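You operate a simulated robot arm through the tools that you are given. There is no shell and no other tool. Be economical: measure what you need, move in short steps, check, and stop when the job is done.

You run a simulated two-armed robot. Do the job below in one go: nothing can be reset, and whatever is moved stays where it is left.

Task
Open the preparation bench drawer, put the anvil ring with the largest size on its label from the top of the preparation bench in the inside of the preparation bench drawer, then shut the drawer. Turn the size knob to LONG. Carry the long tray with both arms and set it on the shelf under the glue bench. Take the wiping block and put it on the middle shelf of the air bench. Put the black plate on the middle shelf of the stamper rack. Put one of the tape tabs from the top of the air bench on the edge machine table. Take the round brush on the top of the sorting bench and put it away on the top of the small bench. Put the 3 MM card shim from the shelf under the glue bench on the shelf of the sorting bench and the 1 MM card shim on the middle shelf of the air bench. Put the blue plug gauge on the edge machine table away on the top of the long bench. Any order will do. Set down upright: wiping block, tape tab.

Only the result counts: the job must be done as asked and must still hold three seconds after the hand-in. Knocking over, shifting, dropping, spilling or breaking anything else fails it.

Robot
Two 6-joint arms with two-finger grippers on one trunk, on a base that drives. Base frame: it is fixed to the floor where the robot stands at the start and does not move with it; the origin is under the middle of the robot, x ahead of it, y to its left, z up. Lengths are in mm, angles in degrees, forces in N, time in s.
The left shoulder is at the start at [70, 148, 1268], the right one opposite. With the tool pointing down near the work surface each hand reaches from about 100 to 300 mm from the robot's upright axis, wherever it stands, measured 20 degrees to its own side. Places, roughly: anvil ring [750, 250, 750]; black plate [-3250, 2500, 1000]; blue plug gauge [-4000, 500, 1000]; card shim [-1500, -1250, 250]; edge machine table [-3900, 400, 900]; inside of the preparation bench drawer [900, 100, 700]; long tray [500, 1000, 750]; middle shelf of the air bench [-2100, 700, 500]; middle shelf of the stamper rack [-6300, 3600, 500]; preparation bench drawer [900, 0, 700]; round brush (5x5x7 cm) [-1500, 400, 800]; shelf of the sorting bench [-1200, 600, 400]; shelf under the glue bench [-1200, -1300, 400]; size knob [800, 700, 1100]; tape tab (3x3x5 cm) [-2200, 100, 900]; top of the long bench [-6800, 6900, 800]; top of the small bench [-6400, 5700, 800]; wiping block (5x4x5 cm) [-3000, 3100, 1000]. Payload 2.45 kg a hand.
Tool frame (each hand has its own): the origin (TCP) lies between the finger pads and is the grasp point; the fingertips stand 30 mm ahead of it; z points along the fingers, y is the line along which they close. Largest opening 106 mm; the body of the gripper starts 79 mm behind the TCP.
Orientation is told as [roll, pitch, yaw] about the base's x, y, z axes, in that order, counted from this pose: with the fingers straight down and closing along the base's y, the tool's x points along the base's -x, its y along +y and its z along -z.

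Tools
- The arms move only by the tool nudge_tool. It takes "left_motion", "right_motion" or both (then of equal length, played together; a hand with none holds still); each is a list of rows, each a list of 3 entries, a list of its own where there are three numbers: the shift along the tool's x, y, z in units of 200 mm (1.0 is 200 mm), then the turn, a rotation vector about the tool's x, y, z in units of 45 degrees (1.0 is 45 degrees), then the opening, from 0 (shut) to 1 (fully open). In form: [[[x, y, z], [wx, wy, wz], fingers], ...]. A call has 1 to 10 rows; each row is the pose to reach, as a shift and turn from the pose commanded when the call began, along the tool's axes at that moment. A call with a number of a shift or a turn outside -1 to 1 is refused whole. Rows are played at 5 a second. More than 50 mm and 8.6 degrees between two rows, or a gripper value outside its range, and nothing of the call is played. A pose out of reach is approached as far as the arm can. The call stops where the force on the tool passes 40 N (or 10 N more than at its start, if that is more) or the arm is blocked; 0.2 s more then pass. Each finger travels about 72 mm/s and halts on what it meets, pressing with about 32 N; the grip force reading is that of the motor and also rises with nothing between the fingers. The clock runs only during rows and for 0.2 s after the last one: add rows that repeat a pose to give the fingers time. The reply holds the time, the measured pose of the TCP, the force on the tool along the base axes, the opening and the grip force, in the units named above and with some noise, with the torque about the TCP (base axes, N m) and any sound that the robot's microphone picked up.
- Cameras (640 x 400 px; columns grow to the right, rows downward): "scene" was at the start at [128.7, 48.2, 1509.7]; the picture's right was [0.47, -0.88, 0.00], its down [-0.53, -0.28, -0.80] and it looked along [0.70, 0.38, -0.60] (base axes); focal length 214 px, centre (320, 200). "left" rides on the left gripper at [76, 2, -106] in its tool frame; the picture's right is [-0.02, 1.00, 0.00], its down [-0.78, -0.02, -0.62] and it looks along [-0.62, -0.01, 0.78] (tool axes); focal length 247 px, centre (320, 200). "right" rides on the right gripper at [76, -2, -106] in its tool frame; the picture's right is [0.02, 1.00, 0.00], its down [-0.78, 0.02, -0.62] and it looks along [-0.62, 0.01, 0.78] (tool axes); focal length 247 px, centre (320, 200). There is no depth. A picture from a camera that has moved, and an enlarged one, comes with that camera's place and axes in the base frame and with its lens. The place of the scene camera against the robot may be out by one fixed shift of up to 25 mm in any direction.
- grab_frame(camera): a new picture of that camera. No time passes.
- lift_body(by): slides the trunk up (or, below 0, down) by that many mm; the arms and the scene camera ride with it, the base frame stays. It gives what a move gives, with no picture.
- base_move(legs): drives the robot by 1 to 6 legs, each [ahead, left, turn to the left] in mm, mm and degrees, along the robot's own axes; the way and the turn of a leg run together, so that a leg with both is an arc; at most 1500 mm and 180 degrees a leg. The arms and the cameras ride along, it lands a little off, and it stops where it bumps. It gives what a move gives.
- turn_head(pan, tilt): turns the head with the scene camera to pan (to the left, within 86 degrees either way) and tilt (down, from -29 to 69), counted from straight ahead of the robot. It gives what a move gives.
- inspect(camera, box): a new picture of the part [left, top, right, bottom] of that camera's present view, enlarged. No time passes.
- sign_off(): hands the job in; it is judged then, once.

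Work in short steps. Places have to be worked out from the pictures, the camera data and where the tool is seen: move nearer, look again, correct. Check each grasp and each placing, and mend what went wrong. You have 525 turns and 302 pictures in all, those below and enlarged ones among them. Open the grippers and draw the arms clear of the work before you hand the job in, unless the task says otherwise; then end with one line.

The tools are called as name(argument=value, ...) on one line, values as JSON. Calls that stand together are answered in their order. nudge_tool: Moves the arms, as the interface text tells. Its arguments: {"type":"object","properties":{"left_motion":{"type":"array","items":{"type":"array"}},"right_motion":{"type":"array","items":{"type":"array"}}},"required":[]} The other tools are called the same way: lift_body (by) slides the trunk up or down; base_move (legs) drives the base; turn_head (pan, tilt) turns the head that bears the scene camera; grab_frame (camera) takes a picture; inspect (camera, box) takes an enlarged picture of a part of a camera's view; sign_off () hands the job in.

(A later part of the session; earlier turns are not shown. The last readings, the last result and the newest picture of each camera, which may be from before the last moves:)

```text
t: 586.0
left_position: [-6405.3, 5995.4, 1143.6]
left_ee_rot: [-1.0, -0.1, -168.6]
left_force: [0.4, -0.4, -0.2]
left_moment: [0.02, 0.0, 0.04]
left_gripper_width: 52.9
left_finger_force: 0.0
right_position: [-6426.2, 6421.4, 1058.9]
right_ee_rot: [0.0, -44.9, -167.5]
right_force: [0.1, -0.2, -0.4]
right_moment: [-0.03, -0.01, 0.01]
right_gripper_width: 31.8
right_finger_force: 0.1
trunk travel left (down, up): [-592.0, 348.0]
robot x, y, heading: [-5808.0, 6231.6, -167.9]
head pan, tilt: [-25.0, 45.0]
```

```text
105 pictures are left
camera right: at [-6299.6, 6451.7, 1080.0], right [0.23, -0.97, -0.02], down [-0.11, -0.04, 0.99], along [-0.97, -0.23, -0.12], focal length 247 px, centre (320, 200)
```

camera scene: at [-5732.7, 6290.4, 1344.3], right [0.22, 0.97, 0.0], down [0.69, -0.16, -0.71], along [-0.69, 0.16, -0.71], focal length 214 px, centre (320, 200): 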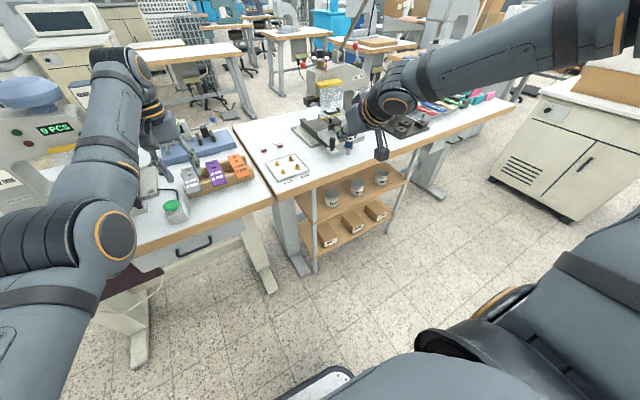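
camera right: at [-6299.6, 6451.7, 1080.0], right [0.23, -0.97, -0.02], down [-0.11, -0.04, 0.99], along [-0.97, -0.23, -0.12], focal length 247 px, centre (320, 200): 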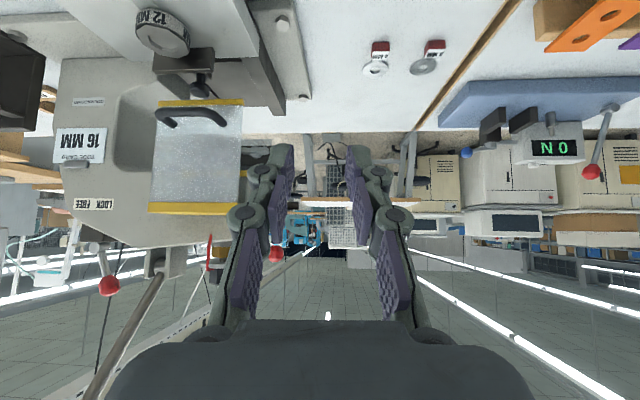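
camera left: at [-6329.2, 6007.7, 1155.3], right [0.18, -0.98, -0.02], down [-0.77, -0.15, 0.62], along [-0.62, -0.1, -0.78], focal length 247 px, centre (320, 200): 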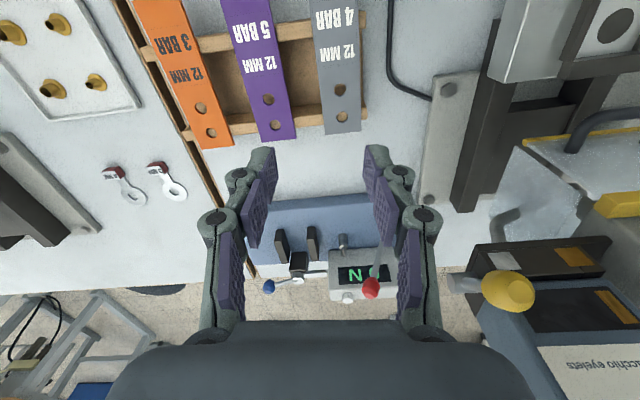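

The gauge stands upright on the long bench. I back away, check the scene, and start the return trip to the stamper bench.

base_move(legs=[[-420, 0, 0]])

inspect(camera="scene", box=[180, 80, 420, 260])

lift_body(by=230)

turn_head(pan=70, tilt=20)

grab_frame(camera="scene")

```text
t: 588.6
left_position: [-5993.7, 6082.0, 1142.2]
left_ee_rot: [-1.0, -0.1, -168.3]
left_force: [0.3, 0.3, -0.7]
left_moment: [0.02, 0.03, 0.02]
left_gripper_width: 52.9
left_finger_force: 0.0
right_position: [-6015.3, 6507.5, 1058.9]
right_ee_rot: [-0.1, -44.9, -167.3]
right_force: [0.0, -0.5, 0.4]
right_moment: [0.03, 0.03, 0.0]
right_gripper_width: 31.6
right_finger_force: 0.1
trunk travel left (down, up): [-592.0, 348.0]
robot x, y, heading: [-5394.5, 6321.9, -167.8]
head pan, tilt: [-25.0, 45.0]
```

```text
2.22 times, centred on (300, 170) of scene
camera zoom: at [-5523.3, 6335.9, 1349.2], right [0.22, 0.98, 0.0], down [0.69, -0.16, -0.71], along [-0.69, 0.16, -0.71], focal length 477 px, centre (364, 267)
```

zoom: 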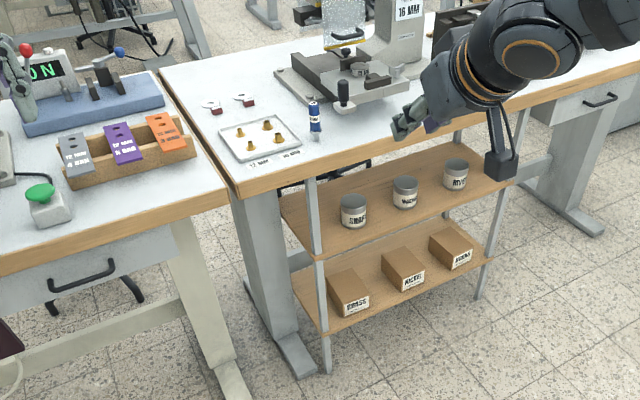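

```text
t: 591.0
left_position: [-5993.1, 6081.7, 1373.2]
left_ee_rot: [-1.0, -0.1, -168.3]
left_force: [-0.5, 0.2, -0.2]
left_moment: [0.01, 0.0, -0.01]
left_gripper_width: 53.0
left_finger_force: 0.0
right_position: [-6015.5, 6508.1, 1288.3]
right_ee_rot: [-0.2, -44.9, -167.4]
right_force: [-0.9, -0.7, 0.2]
right_moment: [-0.03, -0.01, 0.01]
right_gripper_width: 31.7
right_finger_force: 0.1
trunk travel left (down, up): [-822.0, 118.0]
robot x, y, heading: [-5397.4, 6320.4, -167.7]
head pan, tilt: [-25.0, 45.0]
```

```text
t: 592.7
left_position: [-5992.7, 6081.7, 1373.0]
left_ee_rot: [-1.0, -0.2, -168.3]
left_force: [0.3, 0.8, 0.0]
left_moment: [-0.02, 0.02, 0.01]
left_gripper_width: 52.8
left_finger_force: 0.1
right_position: [-6015.1, 6509.0, 1289.5]
right_ee_rot: [-0.1, -44.9, -167.2]
right_force: [0.1, 0.2, -0.3]
right_moment: [-0.02, -0.02, 0.02]
right_gripper_width: 31.7
right_finger_force: 0.0
trunk travel left (down, up): [-822.0, 118.0]
robot x, y, heading: [-5396.4, 6323.7, -168.0]
head pan, tilt: [70.0, 20.0]
```

```text
103 pictures are left
camera scene: at [-5456.1, 6225.8, 1617.9], right [-0.99, 0.13, 0.0], down [0.05, 0.34, -0.94], along [-0.13, -0.93, -0.34], focal length 214 px, centre (320, 200)
```

scene: 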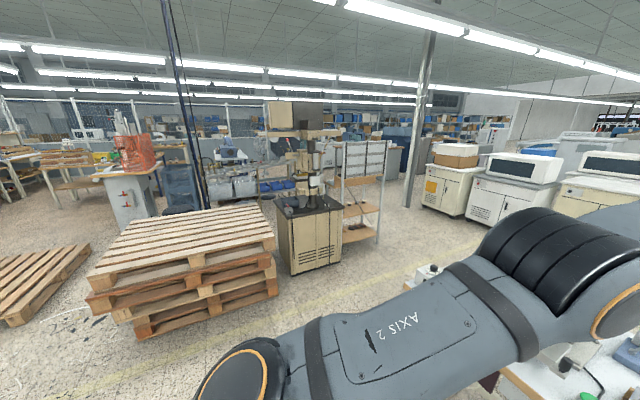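

Everything stands well. I drive back east through the passage to the main aisle.

base_move(legs=[[0, 0, 141], [1450, 0, 0], [240, 0, 0], [0, 0, 18.5], [1250, 0, 0], [1230, 0, 0]])

turn_head(pan=0, tilt=20)

base_move(legs=[[0, 0, -85], [0, 0, -70], [0, 1000, 0], [0, 1000, 0]])

turn_head(pan=0, tilt=25)

grab_frame(camera="scene")

```text
t: 619.8
left_position: [-773.6, 5379.8, 1374.5]
left_ee_rot: [-1.0, -0.1, -6.3]
left_force: [0.2, 0.8, 0.9]
left_moment: [0.03, 0.04, 0.01]
left_gripper_width: 53.0
left_finger_force: 0.1
right_position: [-884.1, 4967.2, 1288.4]
right_ee_rot: [-0.2, -44.9, -5.2]
right_force: [-0.2, 0.2, -0.1]
right_moment: [-0.03, 0.0, 0.01]
right_gripper_width: 32.0
right_finger_force: 0.1
trunk travel left (down, up): [-822.0, 118.0]
robot x, y, heading: [-1413.5, 5335.6, -5.6]
head pan, tilt: [70.0, 20.0]
```

```text
t: 621.2
left_position: [-773.8, 5378.9, 1373.8]
left_ee_rot: [-1.0, -0.2, -6.3]
left_force: [0.5, 0.2, 0.0]
left_moment: [-0.01, 0.01, -0.01]
left_gripper_width: 53.1
left_finger_force: 0.1
right_position: [-882.3, 4966.2, 1289.4]
right_ee_rot: [-0.2, -44.9, -5.3]
right_force: [0.2, -0.3, 0.6]
right_moment: [0.01, -0.02, -0.01]
right_gripper_width: 31.9
right_finger_force: 0.1
trunk travel left (down, up): [-822.0, 118.0]
robot x, y, heading: [-1415.9, 5332.9, -5.7]
head pan, tilt: [0.0, 20.0]
```

```text
t: 637.9
left_position: [-1323.5, 3130.0, 1373.4]
left_ee_rot: [-0.9, -0.1, -161.5]
left_force: [-0.3, 0.4, 0.2]
left_moment: [-0.05, 0.0, -0.02]
left_gripper_width: 53.0
left_finger_force: 0.1
right_position: [-1397.7, 3551.2, 1289.1]
right_ee_rot: [0.0, -44.8, -160.6]
right_force: [-0.2, -0.2, -0.1]
right_moment: [-0.01, -0.02, 0.0]
right_gripper_width: 31.7
right_finger_force: 0.1
trunk travel left (down, up): [-822.0, 118.0]
robot x, y, heading: [-759.8, 3438.1, -160.9]
head pan, tilt: [0.0, 20.0]
```

```text
t: 638.6
left_position: [-1324.0, 3129.0, 1374.3]
left_ee_rot: [-0.9, 0.0, -161.6]
left_force: [0.0, 0.6, 0.1]
left_moment: [0.03, -0.04, -0.01]
left_gripper_width: 52.9
left_finger_force: 0.1
right_position: [-1396.4, 3550.0, 1289.5]
right_ee_rot: [-0.1, -45.0, -160.5]
right_force: [0.3, 0.2, -0.1]
right_moment: [0.0, -0.03, 0.0]
right_gripper_width: 32.0
right_finger_force: 0.0
trunk travel left (down, up): [-822.0, 118.0]
robot x, y, heading: [-763.2, 3438.8, -160.6]
head pan, tilt: [0.0, 25.0]
```

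```text
102 pictures are left
camera scene: at [-893.0, 3398.6, 1609.9], right [-0.33, 0.94, 0.0], down [0.4, 0.14, -0.91], along [-0.86, -0.3, -0.42], focal length 214 px, centre (320, 200)
```

scene: 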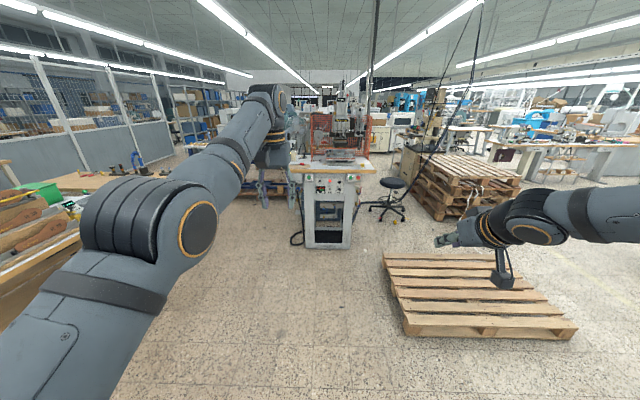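

The stamper bench is straight ahead. I approach to about 0.9 m and look closely.

base_move(legs=[[1330, -60, -3.4]])

turn_head(pan=0, tilt=35)

grab_frame(camera="scene")

inspect(camera="scene", box=[260, 120, 420, 240])

```text
t: 645.2
left_position: [-2605.3, 2816.5, 1373.7]
left_ee_rot: [-1.1, -0.1, -164.3]
left_force: [0.2, 0.2, 0.1]
left_moment: [0.05, 0.01, -0.03]
left_gripper_width: 52.9
left_finger_force: 0.0
right_position: [-2656.6, 3239.2, 1289.1]
right_ee_rot: [-0.1, -44.9, -163.3]
right_force: [0.7, -0.1, -0.3]
right_moment: [0.0, -0.01, 0.02]
right_gripper_width: 31.8
right_finger_force: 0.1
trunk travel left (down, up): [-822.0, 118.0]
robot x, y, heading: [-2026.3, 3096.2, -163.7]
head pan, tilt: [0.0, 25.0]
```

```text
t: 645.9
left_position: [-2604.9, 2814.6, 1374.3]
left_ee_rot: [-1.0, -0.1, -164.4]
left_force: [0.5, -0.7, 0.0]
left_moment: [0.01, -0.02, 0.02]
left_gripper_width: 53.1
left_finger_force: 0.1
right_position: [-2657.1, 3238.9, 1289.7]
right_ee_rot: [-0.1, -44.9, -163.3]
right_force: [0.4, 0.2, -0.7]
right_moment: [0.01, 0.01, 0.0]
right_gripper_width: 31.7
right_finger_force: 0.0
trunk travel left (down, up): [-822.0, 118.0]
robot x, y, heading: [-2025.3, 3098.5, -163.8]
head pan, tilt: [0.0, 35.0]
```

```text
101 pictures are left
camera scene: at [-2158.3, 3064.5, 1594.1], right [-0.28, 0.96, 0.0], down [0.55, 0.16, -0.82], along [-0.79, -0.23, -0.57], focal length 214 px, centre (320, 200)
```

scene: 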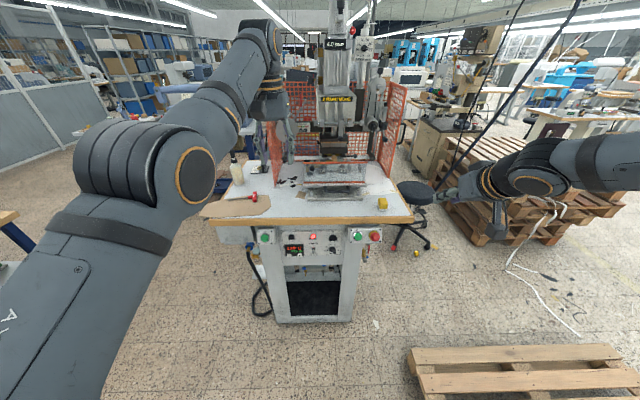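

```text
3.33 times, centred on (340, 180) of scene
camera zoom: at [-2158.3, 3064.5, 1594.1], right [-0.28, 0.96, 0.0], down [0.55, 0.16, -0.82], along [-0.79, -0.23, -0.57], focal length 715 px, centre (253, 267)
```

zoom: 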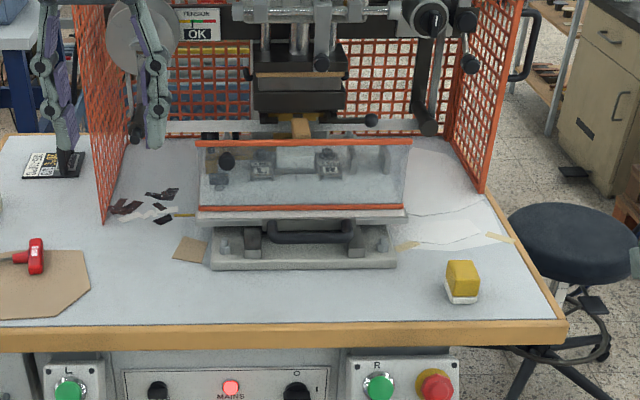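

The wiping block (yellow on white) stands at the right front near (-3028, 3119); the black plate lies at the left back. I take the block first with the right hand: ahead 260 mm, lower, and look.

base_move(legs=[[260, 8, 0]])

lift_body(by=-170)

grab_frame(camera="right")

grab_frame(camera="left")

```text
t: 647.8
left_position: [-2850.0, 2741.0, 1374.3]
left_ee_rot: [-1.1, -0.2, -164.7]
left_force: [0.3, -0.6, -0.5]
left_moment: [-0.03, 0.06, -0.01]
left_gripper_width: 52.9
left_finger_force: 0.0
right_position: [-2899.8, 3164.9, 1291.8]
right_ee_rot: [-0.1, -45.1, -163.6]
right_force: [1.1, -0.7, -0.1]
right_moment: [0.0, 0.01, 0.01]
right_gripper_width: 31.7
right_finger_force: 0.1
trunk travel left (down, up): [-822.0, 118.0]
robot x, y, heading: [-2274.0, 3022.4, -163.9]
head pan, tilt: [0.0, 35.0]
```

```text
t: 649.7
left_position: [-2854.2, 2739.2, 1203.3]
left_ee_rot: [-1.0, -0.1, -164.6]
left_force: [0.4, 0.6, 0.7]
left_moment: [0.0, -0.01, -0.01]
left_gripper_width: 53.2
left_finger_force: 0.0
right_position: [-2903.0, 3163.7, 1119.3]
right_ee_rot: [-0.1, -44.9, -163.6]
right_force: [0.2, -1.0, 0.8]
right_moment: [0.02, -0.02, 0.0]
right_gripper_width: 32.0
right_finger_force: 0.0
trunk travel left (down, up): [-652.0, 288.0]
robot x, y, heading: [-2274.2, 3011.5, -164.0]
head pan, tilt: [0.0, 35.0]
```

```text
99 pictures are left
camera right: at [-2778.4, 3201.5, 1140.2], right [0.3, -0.96, -0.02], down [-0.11, -0.05, 0.99], along [-0.95, -0.29, -0.12], focal length 247 px, centre (320, 200)
```

right: 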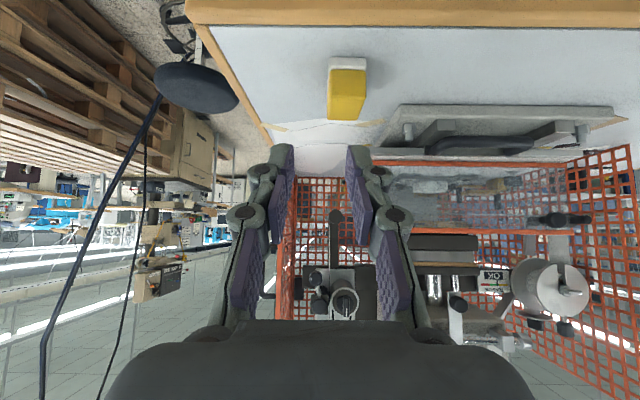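

```text
98 pictures are left
camera left: at [-2777.7, 2756.6, 1310.4], right [0.24, -0.97, -0.02], down [-0.76, -0.2, 0.62], along [-0.61, -0.14, -0.78], focal length 247 px, centre (320, 200)
```

left: 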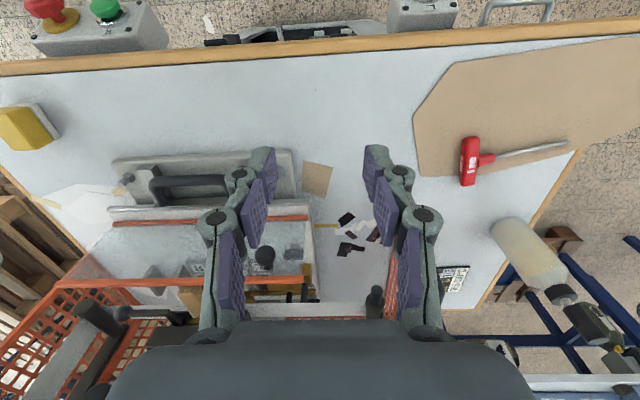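

The block is at (-2999, 3107) with its base near z 960. I open wider, move 108 ahead and 28 left, and lower.

nudge_tool(right_motion=[[[0, 0, 0], [0, 0, 0], 0.5], [[0, 0, 0], [0, 0, 0], 0.65], [[0, 0, 0], [0, 0, 0], 0.65]])

base_move(legs=[[108, 28, 0]])

lift_body(by=-85)

grab_frame(camera="right")

```text
t: 650.5
left_position: [-2853.9, 2739.8, 1203.4]
left_ee_rot: [-1.1, 0.0, -164.7]
left_force: [-0.8, -0.4, 0.1]
left_moment: [-0.01, -0.01, 0.01]
left_gripper_width: 52.9
left_finger_force: 0.0
right_position: [-2902.2, 3163.4, 1119.5]
right_ee_rot: [-0.2, -44.9, -163.6]
right_force: [0.3, 0.3, 0.2]
right_moment: [0.01, -0.02, 0.04]
right_gripper_width: 69.0
right_finger_force: 0.1
trunk travel left (down, up): [-652.0, 288.0]
robot x, y, heading: [-2273.5, 3016.8, -163.9]
head pan, tilt: [0.0, 35.0]
```

```text
t: 651.7
left_position: [-2950.3, 2682.2, 1204.5]
left_ee_rot: [-1.0, -0.2, -164.7]
left_force: [0.3, -0.2, 0.4]
left_moment: [0.02, 0.02, 0.04]
left_gripper_width: 53.3
left_finger_force: 0.1
right_position: [-2998.8, 3107.0, 1119.7]
right_ee_rot: [-0.2, -45.0, -163.6]
right_force: [0.5, -0.2, 0.8]
right_moment: [0.03, 0.0, -0.03]
right_gripper_width: 68.9
right_finger_force: 0.0
trunk travel left (down, up): [-652.0, 288.0]
robot x, y, heading: [-2371.2, 2960.7, -164.1]
head pan, tilt: [0.0, 35.0]
```

```text
t: 652.9
left_position: [-2950.0, 2680.8, 1119.3]
left_ee_rot: [-1.0, -0.1, -164.7]
left_force: [-0.2, 0.2, 0.0]
left_moment: [0.03, 0.0, -0.01]
left_gripper_width: 53.1
left_finger_force: 0.0
right_position: [-2999.7, 3107.1, 1034.1]
right_ee_rot: [-0.1, -44.9, -163.7]
right_force: [0.0, 0.4, 0.2]
right_moment: [0.02, 0.03, -0.01]
right_gripper_width: 69.0
right_finger_force: 0.1
trunk travel left (down, up): [-567.0, 373.0]
robot x, y, heading: [-2369.6, 2958.1, -164.3]
head pan, tilt: [0.0, 35.0]
```

```text
97 pictures are left
camera right: at [-2875.7, 3144.5, 1055.3], right [0.3, -0.96, -0.02], down [-0.11, -0.05, 0.99], along [-0.95, -0.29, -0.12], focal length 247 px, centre (320, 200)
```

right: 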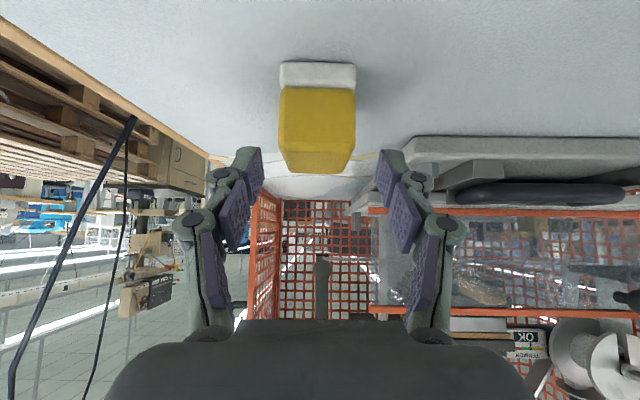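

The block is centred between the fingers. I lower 40 mm, close and lift.

lift_body(by=-40)

nudge_tool(right_motion=[[[0, 0, 0], [0, 0, 0], 0.5], [[0, 0, 0], [0, 0, 0], 0.4], [[0, 0, 0], [0, 0, 0], 0.3], [[0, 0, 0], [0, 0, 0], 0.3], [[0, 0, 0], [0, 0, 0], 0.3]])

lift_body(by=120)

grab_frame(camera="right")

```text
t: 653.7
left_position: [-2949.6, 2682.0, 1079.1]
left_ee_rot: [-1.0, -0.2, -164.6]
left_force: [-0.9, 0.8, 0.2]
left_moment: [-0.02, 0.0, -0.03]
left_gripper_width: 53.1
left_finger_force: 0.1
right_position: [-3003.7, 3105.8, 1003.9]
right_ee_rot: [-0.1, -46.4, -163.8]
right_force: [2.8, -3.0, 12.9]
right_moment: [-0.41, -0.07, 0.25]
right_gripper_width: 74.9
right_finger_force: 3.6
trunk travel left (down, up): [-527.0, 413.0]
robot x, y, heading: [-2367.3, 2957.0, -163.7]
head pan, tilt: [0.0, 35.0]
stopped: the force on the tool passed its limit at 43 N (the readings are from after the stop); the commanded pose is now the measured one
```

```text
t: 654.9
left_position: [-2946.0, 2679.1, 1080.2]
left_ee_rot: [-1.3, -0.5, -164.7]
left_force: [0.3, 0.0, 0.4]
left_moment: [0.0, -0.02, -0.01]
left_gripper_width: 52.9
left_finger_force: 0.0
right_position: [-2998.7, 3102.9, 1007.0]
right_ee_rot: [-0.4, -46.6, -163.4]
right_force: [4.8, -12.3, 37.6]
right_moment: [-0.87, 0.13, 0.14]
right_gripper_width: 34.2
right_finger_force: 31.7
trunk travel left (down, up): [-527.0, 413.0]
robot x, y, heading: [-2371.0, 2959.9, -164.3]
head pan, tilt: [0.0, 35.0]
```

```text
t: 656.4
left_position: [-2950.9, 2682.5, 1198.8]
left_ee_rot: [-1.0, 0.0, -164.7]
left_force: [0.5, 0.4, 0.0]
left_moment: [-0.03, -0.02, 0.01]
left_gripper_width: 53.1
left_finger_force: 0.1
right_position: [-3005.1, 3107.1, 1121.4]
right_ee_rot: [-0.1, -46.0, -163.8]
right_force: [0.0, -0.9, -0.5]
right_moment: [0.0, 0.01, -0.01]
right_gripper_width: 34.3
right_finger_force: 31.5
trunk travel left (down, up): [-647.0, 293.0]
robot x, y, heading: [-2372.5, 2962.9, -163.9]
head pan, tilt: [0.0, 35.0]
```

```text
96 pictures are left
camera right: at [-2879.9, 3145.0, 1139.7], right [0.29, -0.96, -0.02], down [-0.09, -0.04, 1.0], along [-0.95, -0.29, -0.1], focal length 247 px, centre (320, 200)
```

right: 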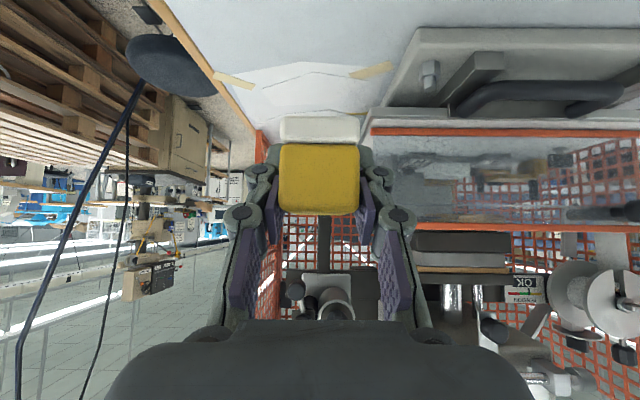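

The block is held. For the black plate I will come from the bench's south side with the left hand. I raise the right hand (with the block) relative to the left, back off and go around, then look.

nudge_tool(right_motion=[[[-0.053, 0, -0.053], [0, 0, 0], 0.3], [[-0.106, 0, -0.106], [0, 0, 0], 0.3], [[-0.16, 0, -0.16], [0, 0, 0], 0.3], [[-0.212, 0, -0.212], [0, 0, 0], 0.3], [[-0.265, 0, -0.265], [0, 0, 0], 0.3], [[-0.318, 0, -0.318], [0, 0, 0], 0.3], [[-0.37, 0, -0.37], [0, 0, 0], 0.3], [[-0.424, 0, -0.424], [0, 0, 0], 0.3], [[-0.477, 0, -0.477], [0, 0, 0], 0.3], [[-0.53, 0, -0.53], [0, 0, 0], 0.3]])

base_move(legs=[[-420, 0, 0], [0, 900, 0]])

turn_head(pan=0, tilt=30)

grab_frame(camera="scene")

```text
t: 658.6
left_position: [-2951.0, 2682.8, 1199.5]
left_ee_rot: [-1.0, -0.2, -164.6]
left_force: [-1.8, 0.2, 0.1]
left_moment: [0.0, 0.0, 0.0]
left_gripper_width: 52.9
left_finger_force: 0.0
right_position: [-2990.3, 3135.8, 1252.4]
right_ee_rot: [-0.1, -46.1, -163.7]
right_force: [-0.4, 0.0, -0.8]
right_moment: [-0.02, 0.01, 0.0]
right_gripper_width: 34.1
right_finger_force: 32.1
right hand out of reach, approached as far as the arm can: row 4, 5, 6, 7, 8, 9, 10
trunk travel left (down, up): [-647.0, 293.0]
robot x, y, heading: [-2370.3, 2959.9, -164.0]
head pan, tilt: [0.0, 35.0]
```

```text
t: 665.5
left_position: [-2327.2, 1953.1, 1197.4]
left_ee_rot: [-1.1, -0.1, -166.0]
left_force: [-0.1, 0.2, -0.2]
left_moment: [0.0, -0.01, -0.01]
left_gripper_width: 53.2
left_finger_force: 0.2
right_position: [-2356.9, 2408.6, 1252.9]
right_ee_rot: [0.1, -46.2, -165.0]
right_force: [-0.1, -0.1, -1.0]
right_moment: [-0.03, -0.04, 0.01]
right_gripper_width: 34.2
right_finger_force: 31.6
trunk travel left (down, up): [-647.0, 293.0]
robot x, y, heading: [-1741.9, 2216.3, -165.4]
head pan, tilt: [0.0, 35.0]
```

```text
t: 666.1
left_position: [-2326.7, 1952.7, 1198.7]
left_ee_rot: [-1.0, -0.2, -166.0]
left_force: [-0.2, 0.1, 0.0]
left_moment: [0.01, -0.02, 0.0]
left_gripper_width: 53.0
left_finger_force: 0.1
right_position: [-2356.4, 2408.1, 1252.7]
right_ee_rot: [0.1, -46.1, -165.0]
right_force: [0.3, 0.0, -0.5]
right_moment: [0.01, 0.0, -0.02]
right_gripper_width: 34.1
right_finger_force: 31.8
trunk travel left (down, up): [-647.0, 293.0]
robot x, y, heading: [-1741.6, 2217.8, -165.4]
head pan, tilt: [0.0, 30.0]
```

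```text
95 pictures are left
camera scene: at [-1874.6, 2187.7, 1426.5], right [-0.25, 0.97, 0.0], down [0.48, 0.13, -0.87], along [-0.84, -0.22, -0.5], focal length 214 px, centre (320, 200)
```

scene: 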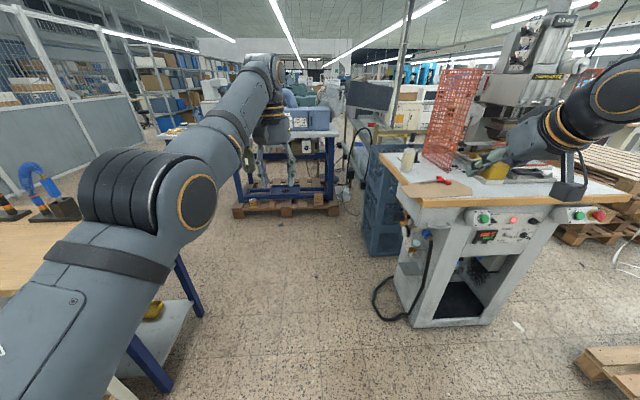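

The way round is free. I drive to the bench's south side and turn to face it.

base_move(legs=[[1280, 180, 0], [0, 0, -88]])

grab_frame(camera="left")

turn_head(pan=5, tilt=45)

grab_frame(camera="scene")

```text
t: 676.4
left_position: [-3211.3, 2302.2, 1197.9]
left_ee_rot: [-1.0, -0.1, 104.8]
left_force: [0.4, 0.1, 0.0]
left_moment: [0.01, 0.01, 0.0]
left_gripper_width: 52.9
left_finger_force: 0.0
right_position: [-2758.7, 2339.4, 1252.9]
right_ee_rot: [-0.1, -46.0, 105.7]
right_force: [0.2, -0.4, -0.1]
right_moment: [-0.02, -0.02, 0.0]
right_gripper_width: 33.9
right_finger_force: 31.4
trunk travel left (down, up): [-647.0, 293.0]
robot x, y, heading: [-2939.7, 1722.1, 105.8]
head pan, tilt: [0.0, 30.0]
```

```text
94 pictures are left
camera left: at [-3195.2, 2228.6, 1305.4], right [-0.97, -0.23, -0.02], down [-0.19, 0.76, 0.62], along [-0.13, 0.61, -0.78], focal length 247 px, centre (320, 200)
```

left: 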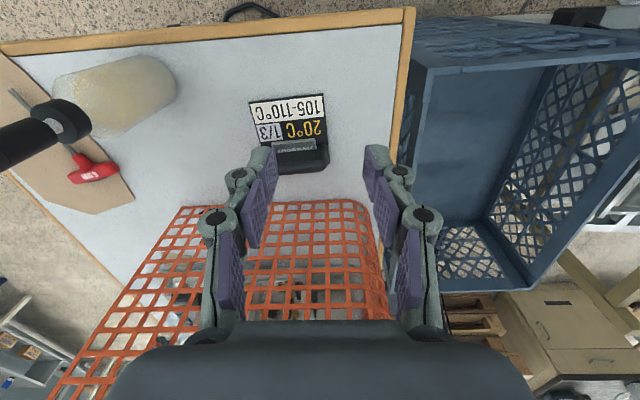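

```text
t: 677.2
left_position: [-3212.0, 2302.3, 1199.3]
left_ee_rot: [-1.0, -0.1, 104.8]
left_force: [0.4, -0.2, -0.1]
left_moment: [-0.02, 0.0, -0.01]
left_gripper_width: 52.8
left_finger_force: 0.0
right_position: [-2757.7, 2338.9, 1253.3]
right_ee_rot: [0.0, -46.1, 105.7]
right_force: [-0.4, 0.4, 0.3]
right_moment: [0.0, -0.04, -0.01]
right_gripper_width: 34.3
right_finger_force: 31.9
trunk travel left (down, up): [-647.0, 293.0]
robot x, y, heading: [-2939.1, 1719.1, 105.6]
head pan, tilt: [5.0, 45.0]
```

```text
93 pictures are left
camera scene: at [-2980.0, 1852.5, 1404.0], right [0.94, 0.35, 0.0], down [0.25, -0.66, -0.71], along [-0.25, 0.66, -0.71], focal length 214 px, centre (320, 200)
```

scene: 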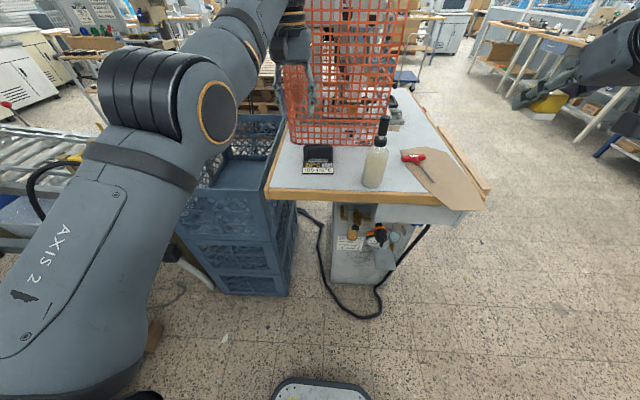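

I zoom in on the dark object with labels, presumably the black plate.

inspect(camera="left", box=[220, 70, 380, 190])

inspect(camera="scene", box=[270, 120, 390, 210])

```text
3.33 times, centred on (300, 130) of left
camera zoom: at [-3194.9, 2228.6, 1305.5], right [-0.97, -0.23, -0.02], down [-0.19, 0.76, 0.62], along [-0.13, 0.61, -0.78], focal length 823 px, centre (387, 433)
```

zoom: 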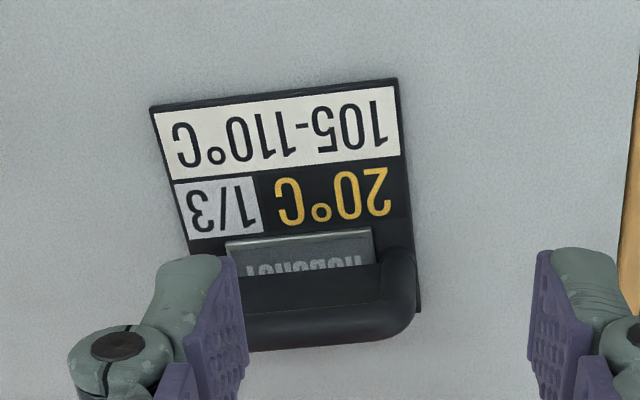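

```text
4.44 times, centred on (330, 165) of scene
camera zoom: at [-2980.0, 1852.5, 1404.0], right [0.94, 0.35, 0.0], down [0.25, -0.66, -0.71], along [-0.25, 0.66, -0.71], focal length 953 px, centre (276, 356)
```

zoom: 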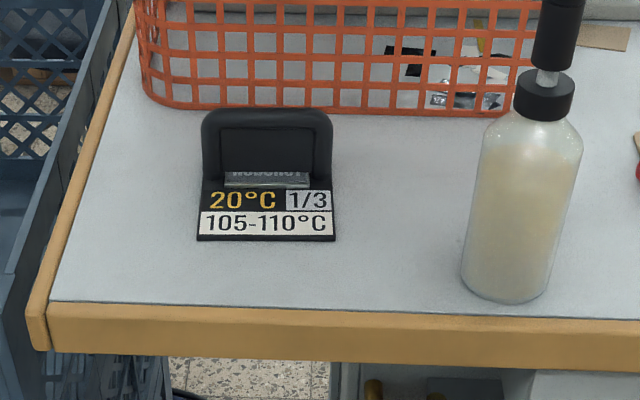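

It is a black plate with an upright arched handle about 80 mm wide. I'll clamp the handle from both sides with the left hand: open fully, move over it and lower partway.

nudge_tool(left_motion=[[[0, 0, 0], [0, 0, 0], 0.7], [[0, 0, 0], [0, 0, 0], 0.9], [[0, 0, 0], [0, 0, 0], 1], [[0, 0, 0], [0, 0, 0], 1]])

base_move(legs=[[90, -37, 0]])

lift_body(by=-110)

grab_frame(camera="left")

```text
t: 678.2
left_position: [-3211.0, 2302.2, 1198.8]
left_ee_rot: [-1.0, -0.1, 104.7]
left_force: [0.0, 0.8, -0.4]
left_moment: [0.01, -0.07, 0.01]
left_gripper_width: 105.7
left_finger_force: 0.0
right_position: [-2757.9, 2340.4, 1253.3]
right_ee_rot: [0.1, -46.1, 105.6]
right_force: [-0.1, 0.2, -0.5]
right_moment: [0.0, 0.01, 0.01]
right_gripper_width: 34.3
right_finger_force: 32.1
trunk travel left (down, up): [-647.0, 293.0]
robot x, y, heading: [-2944.9, 1720.4, 105.2]
head pan, tilt: [5.0, 45.0]
```

```text
t: 679.4
left_position: [-3199.7, 2397.6, 1199.1]
left_ee_rot: [-1.0, -0.3, 104.8]
left_force: [0.3, -0.3, 0.1]
left_moment: [0.0, -0.03, 0.05]
left_gripper_width: 106.0
left_finger_force: 0.1
right_position: [-2746.0, 2434.4, 1252.2]
right_ee_rot: [0.0, -46.1, 105.7]
right_force: [-0.7, 1.1, -0.4]
right_moment: [-0.01, 0.01, 0.02]
right_gripper_width: 34.1
right_finger_force: 32.1
trunk travel left (down, up): [-647.0, 293.0]
robot x, y, heading: [-2927.6, 1816.5, 105.5]
head pan, tilt: [5.0, 45.0]
```

```text
t: 680.8
left_position: [-3197.9, 2399.6, 1088.0]
left_ee_rot: [-1.0, -0.3, 104.8]
left_force: [-0.3, -0.8, -0.5]
left_moment: [0.01, -0.01, 0.03]
left_gripper_width: 105.8
left_finger_force: 0.0
right_position: [-2744.7, 2435.6, 1144.0]
right_ee_rot: [-0.1, -46.1, 105.7]
right_force: [-0.8, -0.9, -0.3]
right_moment: [0.01, 0.02, 0.03]
right_gripper_width: 34.1
right_finger_force: 32.2
trunk travel left (down, up): [-537.0, 403.0]
robot x, y, heading: [-2927.1, 1816.7, 105.4]
head pan, tilt: [5.0, 45.0]
```

```text
90 pictures are left
camera left: at [-3182.6, 2324.4, 1195.8], right [-0.97, -0.23, -0.02], down [-0.19, 0.76, 0.62], along [-0.13, 0.61, -0.78], focal length 247 px, centre (320, 200)
```

left: 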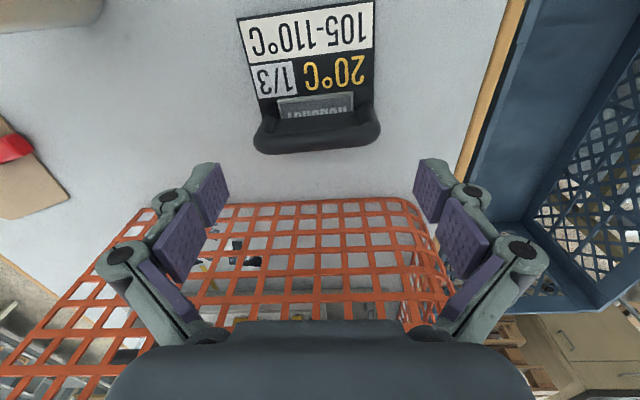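

The handle is about 98 mm wide, too tight sideways, so I turn the left hand 90° to grip it front-to-back instead.

nudge_tool(left_motion=[[[0, 0, 0], [0, 0, 0.1], 0.8], [[0, 0, 0], [0, 0, 0.2], 0.6], [[0, 0, 0], [0, 0, 0.3], 0.5], [[0, 0, 0], [0, 0, 0.4], 0.5], [[0, 0, 0], [0, 0, 0.5], 0.5], [[0, 0, 0], [0, 0, 0.6], 0.5], [[0, 0, 0], [0, 0, 0.7], 0.5], [[0, 0, 0], [0, 0, 0.8], 0.5], [[0, 0, 0], [0, 0, 0.9], 0.5], [[0, 0, 0], [0, 0, 1.0], 0.5]])

nudge_tool(left_motion=[[[0, 0, 0], [0, 0, 0.1], 0.5], [[0, 0, 0], [0, 0, 0.2], 0.5], [[0, 0, 0], [0, 0, 0.3], 0.5], [[0, 0, 0], [0, 0, 0.4], 0.5], [[0, 0, 0], [0, 0, 0.5], 0.5], [[0, 0, 0], [0, 0, 0.6], 0.5], [[0, 0, 0], [0, 0, 0.7], 0.5], [[0, 0, 0], [0, 0, 0.8], 0.5], [[0, 0, 0], [0, 0, 0.9], 0.5], [[0, 0, 0], [0, 0, 1.0], 0.5]])

grab_frame(camera="left")

```text
t: 683.0
left_position: [-3198.4, 2399.5, 1089.4]
left_ee_rot: [-0.6, -0.7, 59.7]
left_force: [0.5, -0.1, 0.1]
left_moment: [-0.02, -0.05, 0.04]
left_gripper_width: 53.1
left_finger_force: 0.1
right_position: [-2744.7, 2435.3, 1142.7]
right_ee_rot: [0.0, -46.1, 105.6]
right_force: [-0.1, -0.3, -0.1]
right_moment: [0.01, 0.0, 0.02]
right_gripper_width: 34.0
right_finger_force: 32.2
trunk travel left (down, up): [-537.0, 403.0]
robot x, y, heading: [-2928.5, 1819.4, 105.4]
head pan, tilt: [5.0, 45.0]
```

```text
t: 685.2
left_position: [-3198.8, 2399.6, 1088.4]
left_ee_rot: [0.2, -1.1, 14.7]
left_force: [0.2, -0.2, 0.3]
left_moment: [-0.01, -0.02, 0.04]
left_gripper_width: 52.8
left_finger_force: 0.0
right_position: [-2745.0, 2436.1, 1142.6]
right_ee_rot: [-0.1, -46.2, 105.7]
right_force: [0.4, -0.3, -0.6]
right_moment: [0.0, 0.01, 0.01]
right_gripper_width: 34.1
right_finger_force: 32.1
trunk travel left (down, up): [-537.0, 403.0]
robot x, y, heading: [-2927.0, 1817.1, 105.4]
head pan, tilt: [5.0, 45.0]
```

```text
89 pictures are left
camera left: at [-3274.7, 2381.3, 1194.7], right [-0.23, 0.97, 0.0], down [0.75, 0.18, 0.63], along [0.62, 0.15, -0.77], focal length 247 px, centre (320, 200)
```

left: 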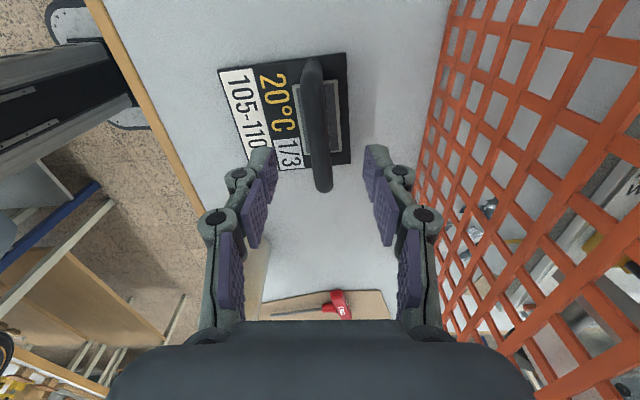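

The handle is centred between the fingers. I lower 66 mm, close and lift.

lift_body(by=-40)

grab_frame(camera="left")

lift_body(by=-24)

nudge_tool(left_motion=[[[0, 0, 0], [0, 0, 0], 0.3], [[0, 0, 0], [0, 0, 0], 0.1], [[0, 0, 0], [0, 0, 0], 0], [[0, 0, 0], [0, 0, 0], 0]])

lift_body(by=130)

grab_frame(camera="left")

```text
t: 686.0
left_position: [-3199.5, 2398.7, 1048.5]
left_ee_rot: [0.1, -1.0, 14.8]
left_force: [0.2, -0.3, 0.2]
left_moment: [-0.01, 0.01, 0.0]
left_gripper_width: 52.8
left_finger_force: 0.1
right_position: [-2744.9, 2435.0, 1103.3]
right_ee_rot: [0.0, -46.2, 105.7]
right_force: [-0.2, -1.1, 0.1]
right_moment: [0.0, -0.04, 0.0]
right_gripper_width: 33.9
right_finger_force: 32.1
trunk travel left (down, up): [-497.0, 443.0]
robot x, y, heading: [-2925.3, 1813.9, 105.7]
head pan, tilt: [5.0, 45.0]
```

```text
88 pictures are left
camera left: at [-3274.7, 2380.7, 1154.8], right [-0.23, 0.97, 0.0], down [0.75, 0.18, 0.63], along [0.62, 0.15, -0.77], focal length 247 px, centre (320, 200)
```

left: 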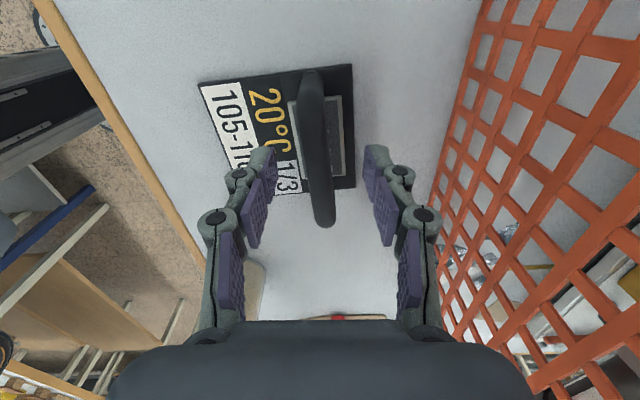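

```text
t: 686.7
left_position: [-3199.0, 2399.4, 1024.5]
left_ee_rot: [0.2, -1.0, 14.8]
left_force: [0.0, -0.8, 0.7]
left_moment: [0.0, 0.01, 0.02]
left_gripper_width: 53.1
left_finger_force: 0.1
right_position: [-2744.4, 2435.6, 1079.5]
right_ee_rot: [0.0, -46.0, 105.7]
right_force: [-0.5, 0.2, -0.4]
right_moment: [0.02, 0.02, -0.04]
right_gripper_width: 34.2
right_finger_force: 31.7
trunk travel left (down, up): [-473.0, 467.0]
robot x, y, heading: [-2927.0, 1816.9, 105.6]
head pan, tilt: [5.0, 45.0]
```

```text
t: 687.7
left_position: [-3199.6, 2399.3, 1025.2]
left_ee_rot: [0.1, -1.0, 14.9]
left_force: [0.7, -0.1, 0.6]
left_moment: [0.0, -0.1, 0.04]
left_gripper_width: 13.1
left_finger_force: 32.0
right_position: [-2746.3, 2434.2, 1079.4]
right_ee_rot: [-0.1, -46.1, 105.7]
right_force: [0.8, 0.1, -0.1]
right_moment: [-0.03, 0.01, 0.0]
right_gripper_width: 34.0
right_finger_force: 32.5
trunk travel left (down, up): [-473.0, 467.0]
robot x, y, heading: [-2931.1, 1818.1, 105.7]
head pan, tilt: [5.0, 45.0]
```

```text
t: 689.3
left_position: [-3199.1, 2400.5, 1154.2]
left_ee_rot: [0.1, -1.0, 14.8]
left_force: [0.0, -0.4, -3.6]
left_moment: [0.03, 0.04, 0.0]
left_gripper_width: 13.0
left_finger_force: 31.8
right_position: [-2745.2, 2437.0, 1208.7]
right_ee_rot: [0.0, -46.0, 105.8]
right_force: [1.1, -0.4, -0.9]
right_moment: [0.02, -0.01, 0.01]
right_gripper_width: 34.4
right_finger_force: 31.5
trunk travel left (down, up): [-603.0, 337.0]
robot x, y, heading: [-2927.9, 1817.1, 105.3]
head pan, tilt: [5.0, 45.0]
```

```text
87 pictures are left
camera left: at [-3274.9, 2381.8, 1260.1], right [-0.23, 0.97, 0.0], down [0.75, 0.18, 0.63], along [0.62, 0.15, -0.77], focal length 247 px, centre (320, 200)
```

left: 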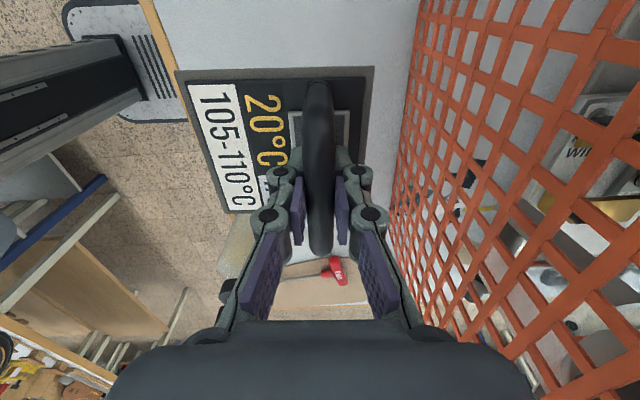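

The black plate is held in the left hand and the block in the right. I drive backward down the corridor between the air bench and the edge machine table to the air bench's south end.

base_move(legs=[[-400, 0, 0.5], [0, 400, 0], [-1300, 0, 0], [-950, 0, 0]])

turn_head(pan=-20, tilt=35)

grab_frame(camera="scene")

```text
t: 704.4
left_position: [-2866.1, -234.5, 1155.0]
left_ee_rot: [0.2, -1.1, 15.8]
left_force: [0.6, -0.2, -2.2]
left_moment: [0.02, 0.01, 0.01]
left_gripper_width: 12.9
left_finger_force: 31.1
right_position: [-2412.6, -191.3, 1208.7]
right_ee_rot: [0.0, -46.0, 106.7]
right_force: [-0.2, 0.6, -0.7]
right_moment: [-0.04, 0.01, 0.03]
right_gripper_width: 34.0
right_finger_force: 31.8
trunk travel left (down, up): [-603.0, 337.0]
robot x, y, heading: [-2581.4, -813.9, 106.6]
head pan, tilt: [5.0, 45.0]
```

```text
t: 705.3
left_position: [-2865.5, -236.0, 1155.5]
left_ee_rot: [0.1, -1.0, 16.0]
left_force: [-0.6, 0.3, -2.6]
left_moment: [0.0, 0.03, 0.04]
left_gripper_width: 12.6
left_finger_force: 32.0
right_position: [-2411.4, -191.6, 1209.1]
right_ee_rot: [0.1, -46.0, 106.8]
right_force: [-0.9, 0.4, 0.3]
right_moment: [0.02, 0.0, 0.01]
right_gripper_width: 34.4
right_finger_force: 31.8
trunk travel left (down, up): [-603.0, 337.0]
robot x, y, heading: [-2583.3, -813.9, 106.6]
head pan, tilt: [-20.0, 35.0]
```

```text
86 pictures are left
camera scene: at [-2591.1, -669.8, 1374.7], right [1.0, -0.06, 0.0], down [-0.03, -0.57, -0.82], along [0.05, 0.82, -0.57], focal length 214 px, centre (320, 200)
```

scene: 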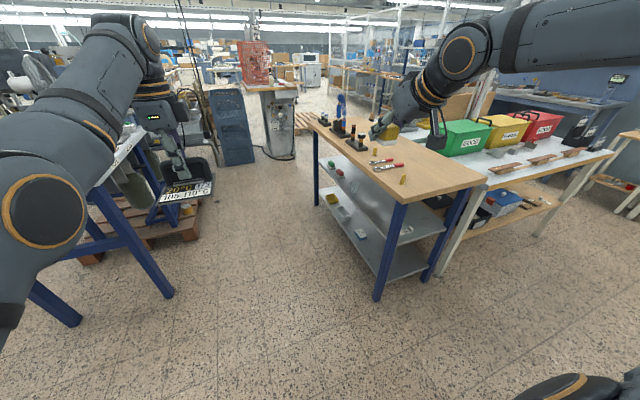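

I see the shelf and the shim. I first lower the right arm back to its usual place relative to the shoulders.

nudge_tool(right_motion=[[[0.053, 0, 0.053], [0, 0, 0], 0.3], [[0.106, 0, 0.106], [0, 0, 0], 0.3], [[0.16, 0, 0.16], [0, 0, 0], 0.3], [[0.212, 0, 0.212], [0, 0, 0], 0.3], [[0.265, 0, 0.265], [0, 0, 0], 0.3], [[0.318, 0, 0.318], [0, 0, 0], 0.3], [[0.37, 0, 0.37], [0, 0, 0], 0.3], [[0.424, 0, 0.424], [0, 0, 0], 0.3], [[0.477, 0, 0.477], [0, 0, 0], 0.3], [[0.53, 0, 0.53], [0, 0, 0], 0.3]])

base_move(legs=[[0, -480, 0]])

lift_body(by=-400)

grab_frame(camera="right")

```text
t: 707.5
left_position: [-2866.1, -236.6, 1153.5]
left_ee_rot: [0.1, -1.0, 15.8]
left_force: [1.0, 0.8, -3.2]
left_moment: [-0.02, -0.02, 0.02]
left_gripper_width: 12.8
left_finger_force: 31.9
right_position: [-2412.3, -187.9, 1058.2]
right_ee_rot: [0.0, -46.1, 106.8]
right_force: [0.4, 0.2, -0.7]
right_moment: [0.01, -0.02, 0.01]
right_gripper_width: 34.2
right_finger_force: 32.1
trunk travel left (down, up): [-603.0, 337.0]
robot x, y, heading: [-2584.6, -814.3, 106.6]
head pan, tilt: [-20.0, 35.0]
```

```text
t: 710.4
left_position: [-2407.0, -100.9, 1155.4]
left_ee_rot: [0.1, -1.0, 16.0]
left_force: [0.3, 0.8, -2.7]
left_moment: [-0.02, 0.04, 0.0]
left_gripper_width: 12.8
left_finger_force: 32.4
right_position: [-1953.8, -52.9, 1059.4]
right_ee_rot: [0.0, -46.0, 106.9]
right_force: [-0.1, 1.0, -0.4]
right_moment: [0.02, -0.01, 0.01]
right_gripper_width: 33.9
right_finger_force: 32.6
trunk travel left (down, up): [-603.0, 337.0]
robot x, y, heading: [-2125.6, -673.8, 106.5]
head pan, tilt: [-20.0, 35.0]
```

```text
t: 714.2
left_position: [-2408.6, -99.6, 754.5]
left_ee_rot: [0.1, -1.0, 16.0]
left_force: [0.4, -0.2, -3.1]
left_moment: [0.05, 0.0, -0.03]
left_gripper_width: 12.7
left_finger_force: 32.1
right_position: [-1953.8, -52.2, 658.8]
right_ee_rot: [0.0, -46.1, 106.9]
right_force: [-0.4, -0.5, -0.5]
right_moment: [-0.01, -0.02, -0.01]
right_gripper_width: 34.0
right_finger_force: 31.8
trunk travel left (down, up): [-203.0, 737.0]
robot x, y, heading: [-2122.2, -675.2, 106.7]
head pan, tilt: [-20.0, 35.0]
```

```text
85 pictures are left
camera right: at [-1914.4, -175.6, 677.7], right [-0.95, -0.3, -0.02], down [-0.04, 0.09, 1.0], along [-0.3, 0.95, -0.1], focal length 247 px, centre (320, 200)
```

right: 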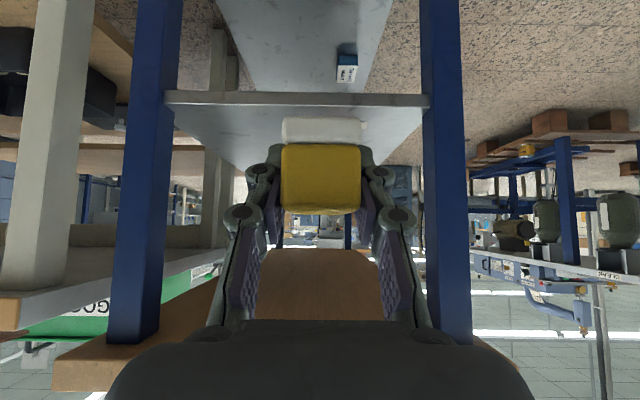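

The shim lies straight ahead, so I shift 80 mm right to leave it room, lower to 600 and go in.

lift_body(by=-58)

base_move(legs=[[0, -78, 0], [160, 0, 0]])

grab_frame(camera="right")

turn_head(pan=0, tilt=25)

grab_frame(camera="scene")

```text
t: 715.2
left_position: [-2407.9, -99.9, 696.1]
left_ee_rot: [0.1, -1.0, 15.9]
left_force: [-0.5, 0.3, -2.5]
left_moment: [-0.02, -0.02, 0.03]
left_gripper_width: 12.9
left_finger_force: 31.8
right_position: [-1954.9, -52.4, 601.7]
right_ee_rot: [0.0, -46.1, 106.9]
right_force: [-1.0, 0.3, -0.7]
right_moment: [-0.02, -0.03, -0.02]
right_gripper_width: 34.4
right_finger_force: 31.9
trunk travel left (down, up): [-145.0, 795.0]
robot x, y, heading: [-2124.3, -676.8, 106.4]
head pan, tilt: [-20.0, 35.0]
```

```text
t: 717.2
left_position: [-2377.1, 74.8, 696.9]
left_ee_rot: [0.1, -0.9, 15.9]
left_force: [0.9, 0.9, -3.0]
left_moment: [0.01, 0.04, -0.01]
left_gripper_width: 12.7
left_finger_force: 31.8
right_position: [-1924.3, 121.2, 601.1]
right_ee_rot: [0.0, -45.9, 106.8]
right_force: [-0.1, 0.8, -0.2]
right_moment: [-0.02, 0.01, -0.03]
right_gripper_width: 34.0
right_finger_force: 32.0
trunk travel left (down, up): [-145.0, 795.0]
robot x, y, heading: [-2094.7, -502.0, 106.5]
head pan, tilt: [-20.0, 35.0]
```

```text
84 pictures are left
camera right: at [-1884.2, -1.1, 619.3], right [-0.95, -0.3, -0.02], down [-0.04, 0.09, 1.0], along [-0.3, 0.95, -0.1], focal length 247 px, centre (320, 200)
```

right: 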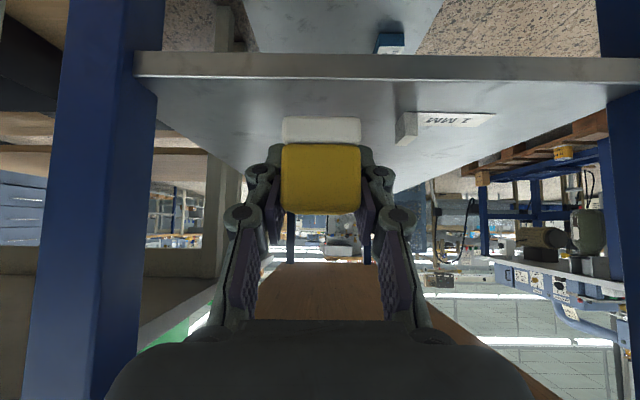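

```text
t: 718.1
left_position: [-2376.3, 74.7, 696.3]
left_ee_rot: [0.0, -1.0, 15.9]
left_force: [0.0, 1.5, -3.3]
left_moment: [-0.02, 0.05, 0.01]
left_gripper_width: 12.7
left_finger_force: 31.9
right_position: [-1924.4, 122.1, 600.7]
right_ee_rot: [0.0, -45.9, 106.8]
right_force: [1.0, -0.1, -0.4]
right_moment: [0.01, 0.0, -0.01]
right_gripper_width: 34.1
right_finger_force: 32.7
trunk travel left (down, up): [-145.0, 795.0]
robot x, y, heading: [-2096.7, -498.8, 106.7]
head pan, tilt: [0.0, 25.0]
```

```text
83 pictures are left
camera scene: at [-2133.2, -358.9, 932.4], right [0.96, 0.28, 0.0], down [0.12, -0.41, -0.91], along [-0.26, 0.87, -0.42], focal length 214 px, centre (320, 200)
```

scene: 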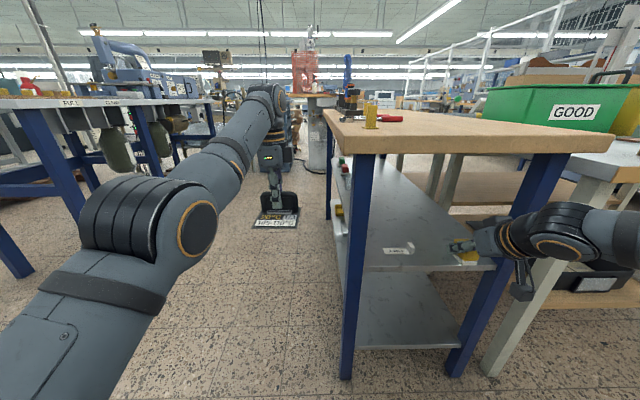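

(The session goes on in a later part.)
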